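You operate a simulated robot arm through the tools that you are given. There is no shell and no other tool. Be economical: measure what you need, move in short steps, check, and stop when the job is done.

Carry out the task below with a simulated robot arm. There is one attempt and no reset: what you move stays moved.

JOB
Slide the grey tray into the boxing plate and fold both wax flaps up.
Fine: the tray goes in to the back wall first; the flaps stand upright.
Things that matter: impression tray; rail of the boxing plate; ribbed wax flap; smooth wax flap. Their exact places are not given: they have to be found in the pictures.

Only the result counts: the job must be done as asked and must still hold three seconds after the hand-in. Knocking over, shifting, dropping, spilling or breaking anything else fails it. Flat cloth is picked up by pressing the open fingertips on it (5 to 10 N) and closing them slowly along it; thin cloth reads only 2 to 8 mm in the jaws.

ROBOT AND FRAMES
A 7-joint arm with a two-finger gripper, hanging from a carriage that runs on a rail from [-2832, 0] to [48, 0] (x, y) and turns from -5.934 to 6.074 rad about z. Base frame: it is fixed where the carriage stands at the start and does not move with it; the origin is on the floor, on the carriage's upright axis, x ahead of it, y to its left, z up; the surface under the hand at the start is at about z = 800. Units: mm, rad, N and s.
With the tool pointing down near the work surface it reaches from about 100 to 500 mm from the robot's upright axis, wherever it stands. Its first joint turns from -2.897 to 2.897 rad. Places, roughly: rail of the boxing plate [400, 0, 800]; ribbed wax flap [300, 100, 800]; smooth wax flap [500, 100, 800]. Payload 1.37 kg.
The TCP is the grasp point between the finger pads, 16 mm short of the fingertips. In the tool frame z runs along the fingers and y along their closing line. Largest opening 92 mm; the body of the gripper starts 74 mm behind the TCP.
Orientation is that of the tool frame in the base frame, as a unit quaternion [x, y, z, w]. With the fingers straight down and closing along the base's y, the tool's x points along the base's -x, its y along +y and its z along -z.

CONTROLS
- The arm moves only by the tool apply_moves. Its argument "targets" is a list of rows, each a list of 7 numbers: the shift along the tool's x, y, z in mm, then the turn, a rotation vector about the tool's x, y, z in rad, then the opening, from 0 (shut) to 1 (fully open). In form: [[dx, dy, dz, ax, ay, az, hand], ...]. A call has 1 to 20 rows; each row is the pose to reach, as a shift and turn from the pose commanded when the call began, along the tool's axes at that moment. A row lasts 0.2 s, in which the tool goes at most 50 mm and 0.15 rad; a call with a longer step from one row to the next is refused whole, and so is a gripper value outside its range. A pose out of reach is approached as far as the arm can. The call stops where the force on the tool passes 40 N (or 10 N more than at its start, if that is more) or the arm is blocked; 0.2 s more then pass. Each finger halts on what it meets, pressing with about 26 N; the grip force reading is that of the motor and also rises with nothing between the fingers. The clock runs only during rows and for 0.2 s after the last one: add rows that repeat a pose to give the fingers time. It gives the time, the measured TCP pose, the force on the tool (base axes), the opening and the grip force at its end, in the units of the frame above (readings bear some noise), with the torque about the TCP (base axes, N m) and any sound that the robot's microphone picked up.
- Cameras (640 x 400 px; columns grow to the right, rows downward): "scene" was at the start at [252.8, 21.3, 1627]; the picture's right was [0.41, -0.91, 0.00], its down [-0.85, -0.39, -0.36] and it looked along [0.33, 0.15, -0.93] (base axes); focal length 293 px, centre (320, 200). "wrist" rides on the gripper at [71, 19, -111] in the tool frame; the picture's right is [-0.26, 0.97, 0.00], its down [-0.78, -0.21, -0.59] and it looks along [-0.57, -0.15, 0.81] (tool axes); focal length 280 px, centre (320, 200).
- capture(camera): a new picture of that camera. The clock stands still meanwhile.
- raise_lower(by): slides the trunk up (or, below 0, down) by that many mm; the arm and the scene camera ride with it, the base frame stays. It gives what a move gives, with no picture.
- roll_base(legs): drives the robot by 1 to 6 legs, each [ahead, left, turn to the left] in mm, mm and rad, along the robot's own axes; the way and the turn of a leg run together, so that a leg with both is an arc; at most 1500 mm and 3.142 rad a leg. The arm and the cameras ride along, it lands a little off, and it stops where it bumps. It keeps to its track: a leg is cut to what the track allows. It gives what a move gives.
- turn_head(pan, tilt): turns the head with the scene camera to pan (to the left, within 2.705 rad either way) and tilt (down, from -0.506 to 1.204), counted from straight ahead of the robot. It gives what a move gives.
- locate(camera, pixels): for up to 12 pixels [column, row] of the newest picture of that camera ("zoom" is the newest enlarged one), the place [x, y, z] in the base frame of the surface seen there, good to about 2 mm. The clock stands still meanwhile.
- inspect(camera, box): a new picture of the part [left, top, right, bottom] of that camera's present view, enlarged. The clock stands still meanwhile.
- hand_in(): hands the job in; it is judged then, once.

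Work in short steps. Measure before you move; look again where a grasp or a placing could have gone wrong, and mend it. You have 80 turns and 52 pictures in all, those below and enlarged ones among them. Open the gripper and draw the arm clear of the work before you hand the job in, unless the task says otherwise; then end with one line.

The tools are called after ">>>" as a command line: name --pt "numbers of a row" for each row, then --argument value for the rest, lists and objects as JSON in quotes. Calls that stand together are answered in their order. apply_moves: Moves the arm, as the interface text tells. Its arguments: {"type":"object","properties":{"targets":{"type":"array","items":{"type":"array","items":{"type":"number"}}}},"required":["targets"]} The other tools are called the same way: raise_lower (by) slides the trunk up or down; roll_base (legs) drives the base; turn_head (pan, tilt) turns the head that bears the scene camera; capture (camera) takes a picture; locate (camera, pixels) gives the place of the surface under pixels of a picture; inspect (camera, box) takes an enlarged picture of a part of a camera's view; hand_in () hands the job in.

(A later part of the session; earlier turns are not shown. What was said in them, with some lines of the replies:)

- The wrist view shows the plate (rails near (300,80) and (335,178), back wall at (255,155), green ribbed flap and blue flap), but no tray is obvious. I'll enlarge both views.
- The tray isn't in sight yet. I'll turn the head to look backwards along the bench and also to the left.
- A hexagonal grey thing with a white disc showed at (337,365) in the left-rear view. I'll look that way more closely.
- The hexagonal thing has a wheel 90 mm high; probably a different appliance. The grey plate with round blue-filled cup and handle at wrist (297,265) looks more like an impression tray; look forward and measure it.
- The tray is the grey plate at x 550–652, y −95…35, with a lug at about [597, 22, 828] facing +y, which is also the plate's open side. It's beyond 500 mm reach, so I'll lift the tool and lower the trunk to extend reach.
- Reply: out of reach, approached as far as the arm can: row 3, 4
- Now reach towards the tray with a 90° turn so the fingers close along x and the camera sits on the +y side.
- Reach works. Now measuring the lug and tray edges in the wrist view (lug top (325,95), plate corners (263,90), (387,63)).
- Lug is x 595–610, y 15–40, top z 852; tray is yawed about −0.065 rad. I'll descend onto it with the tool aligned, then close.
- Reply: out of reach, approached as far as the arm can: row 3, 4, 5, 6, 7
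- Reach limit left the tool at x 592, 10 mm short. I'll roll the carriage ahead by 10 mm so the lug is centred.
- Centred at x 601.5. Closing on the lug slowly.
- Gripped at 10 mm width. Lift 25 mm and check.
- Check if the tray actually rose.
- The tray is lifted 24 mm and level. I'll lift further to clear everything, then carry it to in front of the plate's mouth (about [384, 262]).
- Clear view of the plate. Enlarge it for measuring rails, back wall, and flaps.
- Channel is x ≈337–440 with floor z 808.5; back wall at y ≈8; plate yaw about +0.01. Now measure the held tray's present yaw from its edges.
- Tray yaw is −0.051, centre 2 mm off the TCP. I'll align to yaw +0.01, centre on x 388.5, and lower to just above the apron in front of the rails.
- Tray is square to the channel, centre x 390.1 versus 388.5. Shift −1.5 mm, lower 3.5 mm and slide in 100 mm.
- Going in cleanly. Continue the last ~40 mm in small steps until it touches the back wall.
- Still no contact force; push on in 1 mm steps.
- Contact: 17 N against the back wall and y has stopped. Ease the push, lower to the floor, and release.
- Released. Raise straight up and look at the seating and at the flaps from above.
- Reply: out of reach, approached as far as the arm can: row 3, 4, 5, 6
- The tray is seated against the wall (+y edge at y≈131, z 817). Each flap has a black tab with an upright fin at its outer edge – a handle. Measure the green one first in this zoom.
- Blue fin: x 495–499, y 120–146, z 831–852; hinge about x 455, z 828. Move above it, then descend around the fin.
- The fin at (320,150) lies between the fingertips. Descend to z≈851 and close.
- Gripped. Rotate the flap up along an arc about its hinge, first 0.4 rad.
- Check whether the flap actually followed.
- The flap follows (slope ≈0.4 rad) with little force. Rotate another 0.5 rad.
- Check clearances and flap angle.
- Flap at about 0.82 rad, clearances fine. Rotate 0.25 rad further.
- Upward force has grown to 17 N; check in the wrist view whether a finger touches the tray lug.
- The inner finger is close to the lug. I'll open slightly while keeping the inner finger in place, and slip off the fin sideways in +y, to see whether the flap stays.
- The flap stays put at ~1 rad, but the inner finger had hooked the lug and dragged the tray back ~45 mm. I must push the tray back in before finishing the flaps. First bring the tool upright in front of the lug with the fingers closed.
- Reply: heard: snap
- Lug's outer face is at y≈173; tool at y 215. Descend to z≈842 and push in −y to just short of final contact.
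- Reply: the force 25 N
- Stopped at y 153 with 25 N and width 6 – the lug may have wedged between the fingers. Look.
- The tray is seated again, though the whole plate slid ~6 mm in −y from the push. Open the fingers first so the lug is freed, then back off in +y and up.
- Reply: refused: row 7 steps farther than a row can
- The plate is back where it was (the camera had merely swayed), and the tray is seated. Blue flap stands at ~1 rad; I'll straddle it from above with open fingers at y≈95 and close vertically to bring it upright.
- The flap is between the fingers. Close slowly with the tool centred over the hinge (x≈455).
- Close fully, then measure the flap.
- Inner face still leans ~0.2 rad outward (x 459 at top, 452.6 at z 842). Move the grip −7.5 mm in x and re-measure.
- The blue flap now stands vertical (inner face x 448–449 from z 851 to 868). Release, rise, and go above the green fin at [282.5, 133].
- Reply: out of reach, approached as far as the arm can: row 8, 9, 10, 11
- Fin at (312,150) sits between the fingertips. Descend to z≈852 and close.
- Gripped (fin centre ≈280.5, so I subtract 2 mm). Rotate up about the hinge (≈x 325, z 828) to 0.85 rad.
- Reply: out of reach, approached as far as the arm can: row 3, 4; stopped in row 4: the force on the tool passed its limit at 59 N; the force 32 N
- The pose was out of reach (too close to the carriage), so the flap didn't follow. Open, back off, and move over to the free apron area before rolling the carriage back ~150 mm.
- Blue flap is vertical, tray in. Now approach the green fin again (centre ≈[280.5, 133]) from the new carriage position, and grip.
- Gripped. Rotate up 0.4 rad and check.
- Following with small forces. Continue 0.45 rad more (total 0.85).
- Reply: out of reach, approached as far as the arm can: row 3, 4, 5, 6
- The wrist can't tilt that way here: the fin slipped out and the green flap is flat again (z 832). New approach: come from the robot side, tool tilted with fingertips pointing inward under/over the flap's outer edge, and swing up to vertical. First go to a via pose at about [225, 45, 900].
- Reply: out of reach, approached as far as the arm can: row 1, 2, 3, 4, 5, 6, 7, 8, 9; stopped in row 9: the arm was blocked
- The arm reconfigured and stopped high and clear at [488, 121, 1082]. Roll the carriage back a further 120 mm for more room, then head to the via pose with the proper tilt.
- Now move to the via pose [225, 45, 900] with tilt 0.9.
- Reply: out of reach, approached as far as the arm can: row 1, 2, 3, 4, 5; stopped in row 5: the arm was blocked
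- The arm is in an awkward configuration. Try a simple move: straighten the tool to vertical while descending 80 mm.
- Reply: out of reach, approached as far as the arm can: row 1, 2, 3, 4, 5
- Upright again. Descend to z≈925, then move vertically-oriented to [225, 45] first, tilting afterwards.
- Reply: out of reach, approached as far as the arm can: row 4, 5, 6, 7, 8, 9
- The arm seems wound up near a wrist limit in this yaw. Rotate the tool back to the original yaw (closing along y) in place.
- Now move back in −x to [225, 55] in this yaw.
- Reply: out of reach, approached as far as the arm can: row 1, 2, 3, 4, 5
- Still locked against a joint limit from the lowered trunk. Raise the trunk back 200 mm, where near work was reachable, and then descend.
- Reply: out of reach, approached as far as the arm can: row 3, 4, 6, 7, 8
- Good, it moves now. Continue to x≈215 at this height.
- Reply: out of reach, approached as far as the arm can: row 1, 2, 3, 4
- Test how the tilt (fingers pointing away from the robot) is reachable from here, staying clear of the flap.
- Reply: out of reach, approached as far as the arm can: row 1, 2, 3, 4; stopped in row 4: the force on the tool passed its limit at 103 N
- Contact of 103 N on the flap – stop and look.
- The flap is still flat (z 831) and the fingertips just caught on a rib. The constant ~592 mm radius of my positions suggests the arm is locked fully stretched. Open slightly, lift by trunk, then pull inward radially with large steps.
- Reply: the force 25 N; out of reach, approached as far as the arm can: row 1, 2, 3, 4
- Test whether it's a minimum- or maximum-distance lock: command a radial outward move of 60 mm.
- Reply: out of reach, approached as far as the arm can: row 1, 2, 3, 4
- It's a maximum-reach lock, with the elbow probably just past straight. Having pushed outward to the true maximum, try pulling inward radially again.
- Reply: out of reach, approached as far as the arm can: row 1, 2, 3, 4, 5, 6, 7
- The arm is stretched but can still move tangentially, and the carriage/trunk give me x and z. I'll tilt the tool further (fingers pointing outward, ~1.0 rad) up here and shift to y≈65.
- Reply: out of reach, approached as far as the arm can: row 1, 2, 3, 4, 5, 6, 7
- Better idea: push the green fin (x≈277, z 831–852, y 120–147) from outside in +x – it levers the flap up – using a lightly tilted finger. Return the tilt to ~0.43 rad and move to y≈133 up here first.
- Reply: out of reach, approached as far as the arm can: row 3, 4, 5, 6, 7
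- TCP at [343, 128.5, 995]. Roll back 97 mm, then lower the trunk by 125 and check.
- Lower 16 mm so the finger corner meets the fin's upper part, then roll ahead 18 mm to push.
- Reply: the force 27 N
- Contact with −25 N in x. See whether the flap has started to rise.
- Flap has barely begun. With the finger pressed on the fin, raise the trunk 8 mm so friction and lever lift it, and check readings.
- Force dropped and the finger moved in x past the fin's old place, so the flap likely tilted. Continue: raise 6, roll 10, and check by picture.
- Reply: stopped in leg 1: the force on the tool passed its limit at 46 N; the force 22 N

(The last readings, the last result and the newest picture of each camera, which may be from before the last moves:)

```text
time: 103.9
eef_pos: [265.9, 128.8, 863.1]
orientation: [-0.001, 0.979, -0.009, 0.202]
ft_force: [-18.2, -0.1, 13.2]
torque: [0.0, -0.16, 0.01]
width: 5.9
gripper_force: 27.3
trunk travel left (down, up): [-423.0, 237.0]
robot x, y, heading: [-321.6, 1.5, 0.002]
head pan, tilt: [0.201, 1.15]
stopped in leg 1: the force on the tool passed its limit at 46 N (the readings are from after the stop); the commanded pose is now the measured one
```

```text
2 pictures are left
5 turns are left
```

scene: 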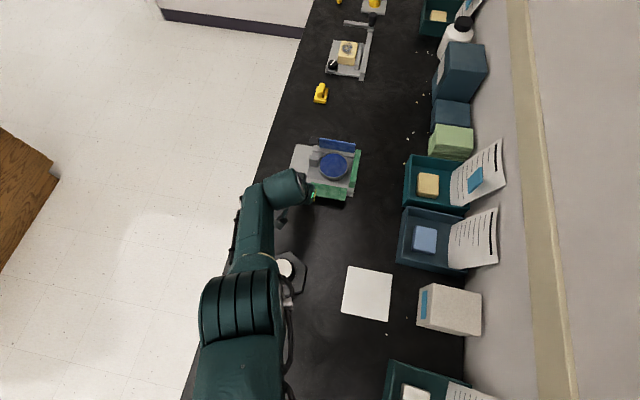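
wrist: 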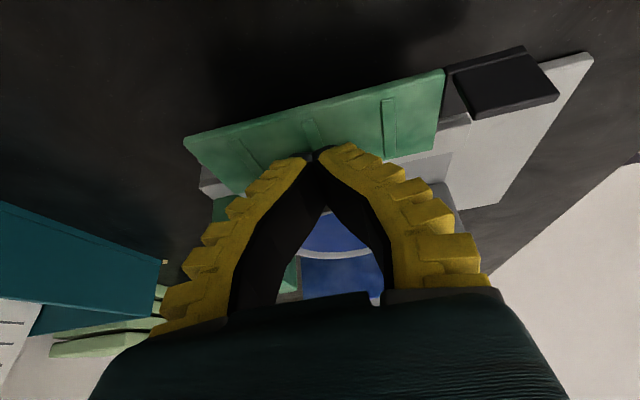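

Only 5 turns left. Back off, drop so the finger corner hooks just beneath the tab's outer edge (z≈819), preload in x, and lift in small alternating raise/roll steps, then check.

>>> roll_base --legs '[[-27, 0, 0]]'

>>> raise_lower --by -36

>>> roll_base --legs '[[26, 0, 0]]'

>>> raise_lower --by 6

>>> roll_base --legs '[[3, 0, 0]]'

>>> raise_lower --by 6

>>> roll_base --legs '[[3, 0, 0]]'

>>> raise_lower --by 6

>>> roll_base --legs '[[4, 0, 0]]'

>>> raise_lower --by 6

>>> inspect --camera "scene" --box '[270, 120, 390, 220]'

>>> locate --camera "zoom" --pixels '[[380, 390], [350, 390], [330, 385], [380, 370], [350, 370], [330, 365], [380, 350], [350, 350], [400, 360], [400, 380]]'

```text
time: 104.7
eef_pos: [245.3, 129.0, 865.1]
orientation: [-0.001, 0.979, -0.007, 0.206]
ft_force: [-0.1, 0.0, -1.0]
torque: [-0.01, -0.04, 0.01]
width: 0.1
gripper_force: 27.5
trunk travel left (down, up): [-423.0, 237.0]
robot x, y, heading: [-349.7, 3.7, -0.0]
head pan, tilt: [0.201, 1.15]
```

```text
time: 105.5
eef_pos: [244.4, 129.6, 828.9]
orientation: [-0.001, 0.979, -0.008, 0.205]
ft_force: [-0.3, 0.1, 0.8]
torque: [0.0, 0.01, 0.0]
width: 0.1
gripper_force: 27.6
trunk travel left (down, up): [-387.0, 273.0]
robot x, y, heading: [-350.2, -0.9, 0.0]
head pan, tilt: [0.201, 1.15]
```

```text
time: 106.3
eef_pos: [271.2, 128.6, 828.2]
orientation: [-0.002, 0.979, -0.007, 0.206]
ft_force: [-0.2, 0.2, -0.9]
torque: [0.01, -0.07, 0.03]
width: 0.0
gripper_force: 28.1
trunk travel left (down, up): [-387.0, 273.0]
robot x, y, heading: [-321.2, -0.7, -0.002]
head pan, tilt: [0.201, 1.15]
```

```text
time: 106.9
eef_pos: [271.3, 129.0, 835.2]
orientation: [-0.002, 0.979, -0.008, 0.206]
ft_force: [-0.3, 0.0, 0.8]
torque: [-0.03, 0.0, 0.01]
width: 0.3
gripper_force: 27.9
trunk travel left (down, up): [-393.0, 267.0]
robot x, y, heading: [-321.7, 2.1, -0.0]
head pan, tilt: [0.201, 1.15]
```

```text
time: 107.6
eef_pos: [274.6, 129.3, 835.6]
orientation: [-0.002, 0.979, -0.008, 0.206]
ft_force: [-1.3, 1.5, -0.3]
torque: [-0.03, 0.01, -0.02]
width: 0.0
gripper_force: 28.0
trunk travel left (down, up): [-393.0, 267.0]
robot x, y, heading: [-321.1, -0.1, -0.002]
head pan, tilt: [0.201, 1.15]
```

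```text
time: 108.1
eef_pos: [275.0, 128.4, 840.6]
orientation: [-0.001, 0.978, -0.008, 0.206]
ft_force: [0.3, -0.8, -0.5]
torque: [0.02, 0.01, 0.03]
width: 0.0
gripper_force: 27.5
trunk travel left (down, up): [-399.0, 261.0]
robot x, y, heading: [-320.6, -0.5, 0.002]
head pan, tilt: [0.201, 1.15]
```

```text
time: 108.8
eef_pos: [278.3, 128.4, 840.4]
orientation: [-0.001, 0.978, -0.007, 0.206]
ft_force: [-1.0, -0.8, -0.2]
torque: [0.03, 0.01, -0.03]
width: 0.1
gripper_force: 27.9
trunk travel left (down, up): [-399.0, 261.0]
robot x, y, heading: [-314.0, 2.8, 0.003]
head pan, tilt: [0.201, 1.15]
```

```text
time: 109.4
eef_pos: [278.8, 129.7, 847.0]
orientation: [-0.001, 0.978, -0.008, 0.207]
ft_force: [0.6, 0.6, 0.8]
torque: [0.0, 0.01, -0.02]
width: 0.0
gripper_force: 27.1
trunk travel left (down, up): [-405.0, 255.0]
robot x, y, heading: [-314.0, 0.7, -0.0]
head pan, tilt: [0.201, 1.15]
```

```text
time: 110.1
eef_pos: [283.0, 129.4, 847.1]
orientation: [-0.001, 0.978, -0.008, 0.207]
ft_force: [-0.5, -0.2, -0.7]
torque: [-0.01, 0.01, -0.09]
width: 0.4
gripper_force: 27.7
trunk travel left (down, up): [-405.0, 255.0]
robot x, y, heading: [-311.2, 0.8, 0.0]
head pan, tilt: [0.201, 1.15]
```

```text
time: 110.7
eef_pos: [282.7, 129.1, 854.1]
orientation: [-0.001, 0.978, -0.007, 0.207]
ft_force: [-0.5, -0.2, -0.5]
torque: [0.0, 0.02, 0.0]
width: 0.0
gripper_force: 28.3
trunk travel left (down, up): [-411.0, 249.0]
robot x, y, heading: [-311.6, -0.4, 0.004]
head pan, tilt: [0.201, 1.15]
```

```text
4.00 times, centred on (330, 170) of scene
```

zoom: 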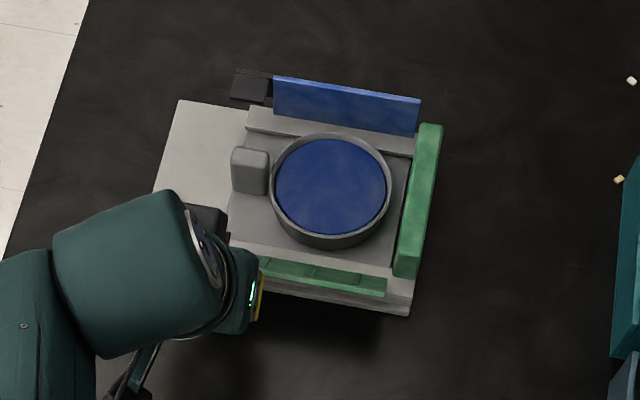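

```text
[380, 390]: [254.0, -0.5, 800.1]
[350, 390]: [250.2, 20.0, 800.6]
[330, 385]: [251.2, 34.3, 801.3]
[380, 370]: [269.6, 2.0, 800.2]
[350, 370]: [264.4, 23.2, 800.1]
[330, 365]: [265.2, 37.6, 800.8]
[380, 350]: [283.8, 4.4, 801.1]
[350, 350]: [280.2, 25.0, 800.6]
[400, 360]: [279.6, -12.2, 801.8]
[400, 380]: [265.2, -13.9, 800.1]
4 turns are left
```

The flap is rising nicely with almost no force (now roughly 45–50°). Continue alternating up/in until the finger corner is at about x 321, z 865, then look.

>>> raise_lower --by 5

>>> roll_base --legs '[[4, 0, 0]]'

>>> raise_lower --by 5

>>> roll_base --legs '[[5, 0, 0]]'

>>> raise_lower --by 5

>>> roll_base --legs '[[5, 0, 0]]'

>>> raise_lower --by 3

>>> roll_base --legs '[[4, 0, 0]]'

>>> inspect --camera "scene" --box '[270, 120, 390, 220]'

>>> locate --camera "zoom" --pixels '[[350, 276], [350, 282], [350, 288], [350, 294], [350, 300], [350, 306], [350, 312], [350, 318], [350, 324], [350, 330], [350, 336], [350, 344]]'

```text
time: 111.2
eef_pos: [282.0, 127.5, 858.9]
orientation: [-0.001, 0.978, -0.006, 0.206]
ft_force: [-0.7, -0.9, 1.3]
torque: [0.0, 0.02, -0.01]
width: 0.1
gripper_force: 28.3
trunk travel left (down, up): [-416.0, 244.0]
robot x, y, heading: [-309.6, -2.0, 0.001]
head pan, tilt: [0.201, 1.15]
```

```text
time: 111.9
eef_pos: [286.0, 129.3, 858.8]
orientation: [0.0, 0.978, -0.009, 0.206]
ft_force: [-0.2, -0.1, 0.8]
torque: [0.01, -0.04, -0.01]
width: 0.0
gripper_force: 27.8
trunk travel left (down, up): [-416.0, 244.0]
robot x, y, heading: [-309.2, 4.6, 0.0]
head pan, tilt: [0.201, 1.15]
```

```text
time: 112.5
eef_pos: [285.1, 128.4, 863.4]
orientation: [-0.001, 0.978, -0.007, 0.206]
ft_force: [0.3, 0.4, 0.2]
torque: [-0.05, 0.0, -0.01]
width: 0.0
gripper_force: 28.1
trunk travel left (down, up): [-421.0, 239.0]
robot x, y, heading: [-307.5, 0.4, -0.002]
head pan, tilt: [0.201, 1.15]
```

```text
time: 113.2
eef_pos: [289.5, 129.2, 862.9]
orientation: [0.0, 0.978, -0.008, 0.207]
ft_force: [0.0, 0.1, -0.4]
torque: [-0.02, 0.03, 0.02]
width: 0.2
gripper_force: 27.7
trunk travel left (down, up): [-421.0, 239.0]
robot x, y, heading: [-301.2, -0.1, 0.005]
head pan, tilt: [0.201, 1.15]
```

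```text
time: 113.7
eef_pos: [291.6, 127.9, 868.1]
orientation: [0.0, 0.978, -0.007, 0.207]
ft_force: [1.3, 0.2, -0.7]
torque: [-0.01, -0.02, 0.01]
width: 0.0
gripper_force: 28.0
trunk travel left (down, up): [-426.0, 234.0]
robot x, y, heading: [-303.2, -0.5, 0.006]
head pan, tilt: [0.201, 1.15]
```

```text
time: 114.5
eef_pos: [295.7, 128.2, 868.2]
orientation: [0.0, 0.978, -0.007, 0.208]
ft_force: [-0.2, -0.7, 0.4]
torque: [0.04, 0.03, -0.03]
width: 0.0
gripper_force: 28.1
trunk travel left (down, up): [-426.0, 234.0]
robot x, y, heading: [-296.6, -2.8, -0.001]
head pan, tilt: [0.201, 1.15]
```

```text
time: 115.0
eef_pos: [296.1, 128.6, 871.6]
orientation: [-0.001, 0.978, -0.007, 0.208]
ft_force: [-0.8, -0.3, -0.1]
torque: [-0.03, 0.01, 0.03]
width: 0.0
gripper_force: 27.6
trunk travel left (down, up): [-429.0, 231.0]
robot x, y, heading: [-297.9, -1.5, 0.0]
head pan, tilt: [0.201, 1.15]
```

```text
time: 115.7
eef_pos: [300.3, 129.6, 871.3]
orientation: [0.0, 0.978, -0.007, 0.207]
ft_force: [0.8, -0.9, -0.2]
torque: [0.01, 0.03, 0.02]
width: 0.0
gripper_force: 27.9
trunk travel left (down, up): [-429.0, 231.0]
robot x, y, heading: [-296.0, -0.4, -0.002]
head pan, tilt: [0.201, 1.15]
```

```text
4.00 times, centred on (330, 170) of scene
```

zoom: 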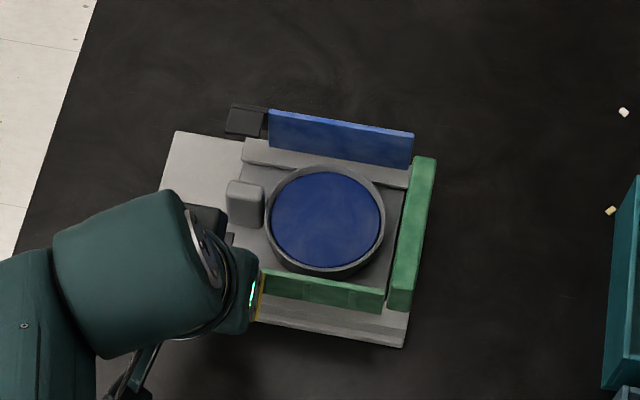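

```text
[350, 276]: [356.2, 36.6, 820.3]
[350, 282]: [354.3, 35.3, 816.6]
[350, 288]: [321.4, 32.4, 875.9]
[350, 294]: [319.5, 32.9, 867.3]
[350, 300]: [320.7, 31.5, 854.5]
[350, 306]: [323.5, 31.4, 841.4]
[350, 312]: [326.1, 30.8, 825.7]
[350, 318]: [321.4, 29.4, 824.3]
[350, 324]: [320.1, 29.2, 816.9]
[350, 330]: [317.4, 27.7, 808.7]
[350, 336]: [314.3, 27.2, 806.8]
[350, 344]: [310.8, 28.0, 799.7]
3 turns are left
```

The flap's outer face leans outward ~0.15 rad (x 323.5 at z 841, 319.5 at 867); the corner needs about 5.4 mm more. Roll ahead that much and read the position.

>>> roll_base --legs '[[5.4, 0, 0]]'

>>> locate --camera "zoom" --pixels '[[350, 288], [350, 291], [350, 294], [350, 297], [350, 300], [350, 303], [350, 306], [330, 290], [330, 296], [330, 302]]'

```text
time: 116.4
eef_pos: [305.7, 129.7, 870.6]
orientation: [0.0, 0.978, -0.008, 0.207]
ft_force: [-0.1, -0.6, 0.9]
torque: [0.02, 0.02, 0.0]
width: 0.0
gripper_force: 27.6
trunk travel left (down, up): [-429.0, 231.0]
robot x, y, heading: [-291.6, -0.3, -0.001]
head pan, tilt: [0.201, 1.15]
```

```text
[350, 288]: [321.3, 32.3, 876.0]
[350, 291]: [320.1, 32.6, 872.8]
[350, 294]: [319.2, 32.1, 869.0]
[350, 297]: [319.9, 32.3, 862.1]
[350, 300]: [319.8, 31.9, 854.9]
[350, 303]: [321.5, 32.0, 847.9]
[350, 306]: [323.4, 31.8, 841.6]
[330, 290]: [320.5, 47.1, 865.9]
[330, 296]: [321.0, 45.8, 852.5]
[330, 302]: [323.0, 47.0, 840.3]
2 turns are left
```

The corner moved exactly 5.4 mm, putting the flap at about vertical. Retreat: roll back, raise, and open the gripper.

>>> roll_base --legs '[[-60, 0, 0]]'

>>> raise_lower --by 100

>>> apply_moves --pt "0 0 0 0 0 0 0.3" --pt "0 0 0 0 0 0 0.6" --pt "0 0 0 0 0 0 0.9" --pt "0 0 0 0 0 0 1" --pt "0 0 0 0 0 0 1"

```text
time: 117.4
eef_pos: [244.7, 127.6, 871.9]
orientation: [0.001, 0.978, -0.008, 0.207]
ft_force: [0.6, -0.1, 0.2]
torque: [-0.01, -0.03, 0.02]
width: 0.0
gripper_force: 28.0
trunk travel left (down, up): [-429.0, 231.0]
robot x, y, heading: [-347.2, 1.5, -0.002]
head pan, tilt: [0.201, 1.15]
```

```text
time: 118.7
eef_pos: [244.9, 128.0, 970.6]
orientation: [-0.001, 0.978, -0.006, 0.207]
ft_force: [0.3, -0.2, 0.8]
torque: [0.0, -0.03, 0.0]
width: 0.0
gripper_force: 27.3
trunk travel left (down, up): [-529.0, 131.0]
robot x, y, heading: [-349.9, 1.8, -0.001]
head pan, tilt: [0.201, 1.15]
```

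```text
time: 119.9
eef_pos: [245.4, 128.9, 972.1]
orientation: [0.0, 0.978, -0.008, 0.208]
ft_force: [0.3, -0.3, 0.1]
torque: [0.0, 0.01, 0.02]
width: 91.8
gripper_force: 0.1
trunk travel left (down, up): [-529.0, 131.0]
robot x, y, heading: [-348.1, 1.1, 0.001]
head pan, tilt: [0.201, 1.15]
1 turns are left
```

The tray is in, both flaps are up, and the arm is clear with the gripper open; hand in.

>>> hand_in

```text
The job is handed in.
```

The tray was slid in to the back wall and both wax flaps folded up, and the job is handed in. After its final push the ribbed flap was judged upright by position only, as no pictures were left. Mid-job a finger pulled the tray about 45 mm back out. I pushed it home before either flap was upright; by then the smooth flap was already about 1 rad up.
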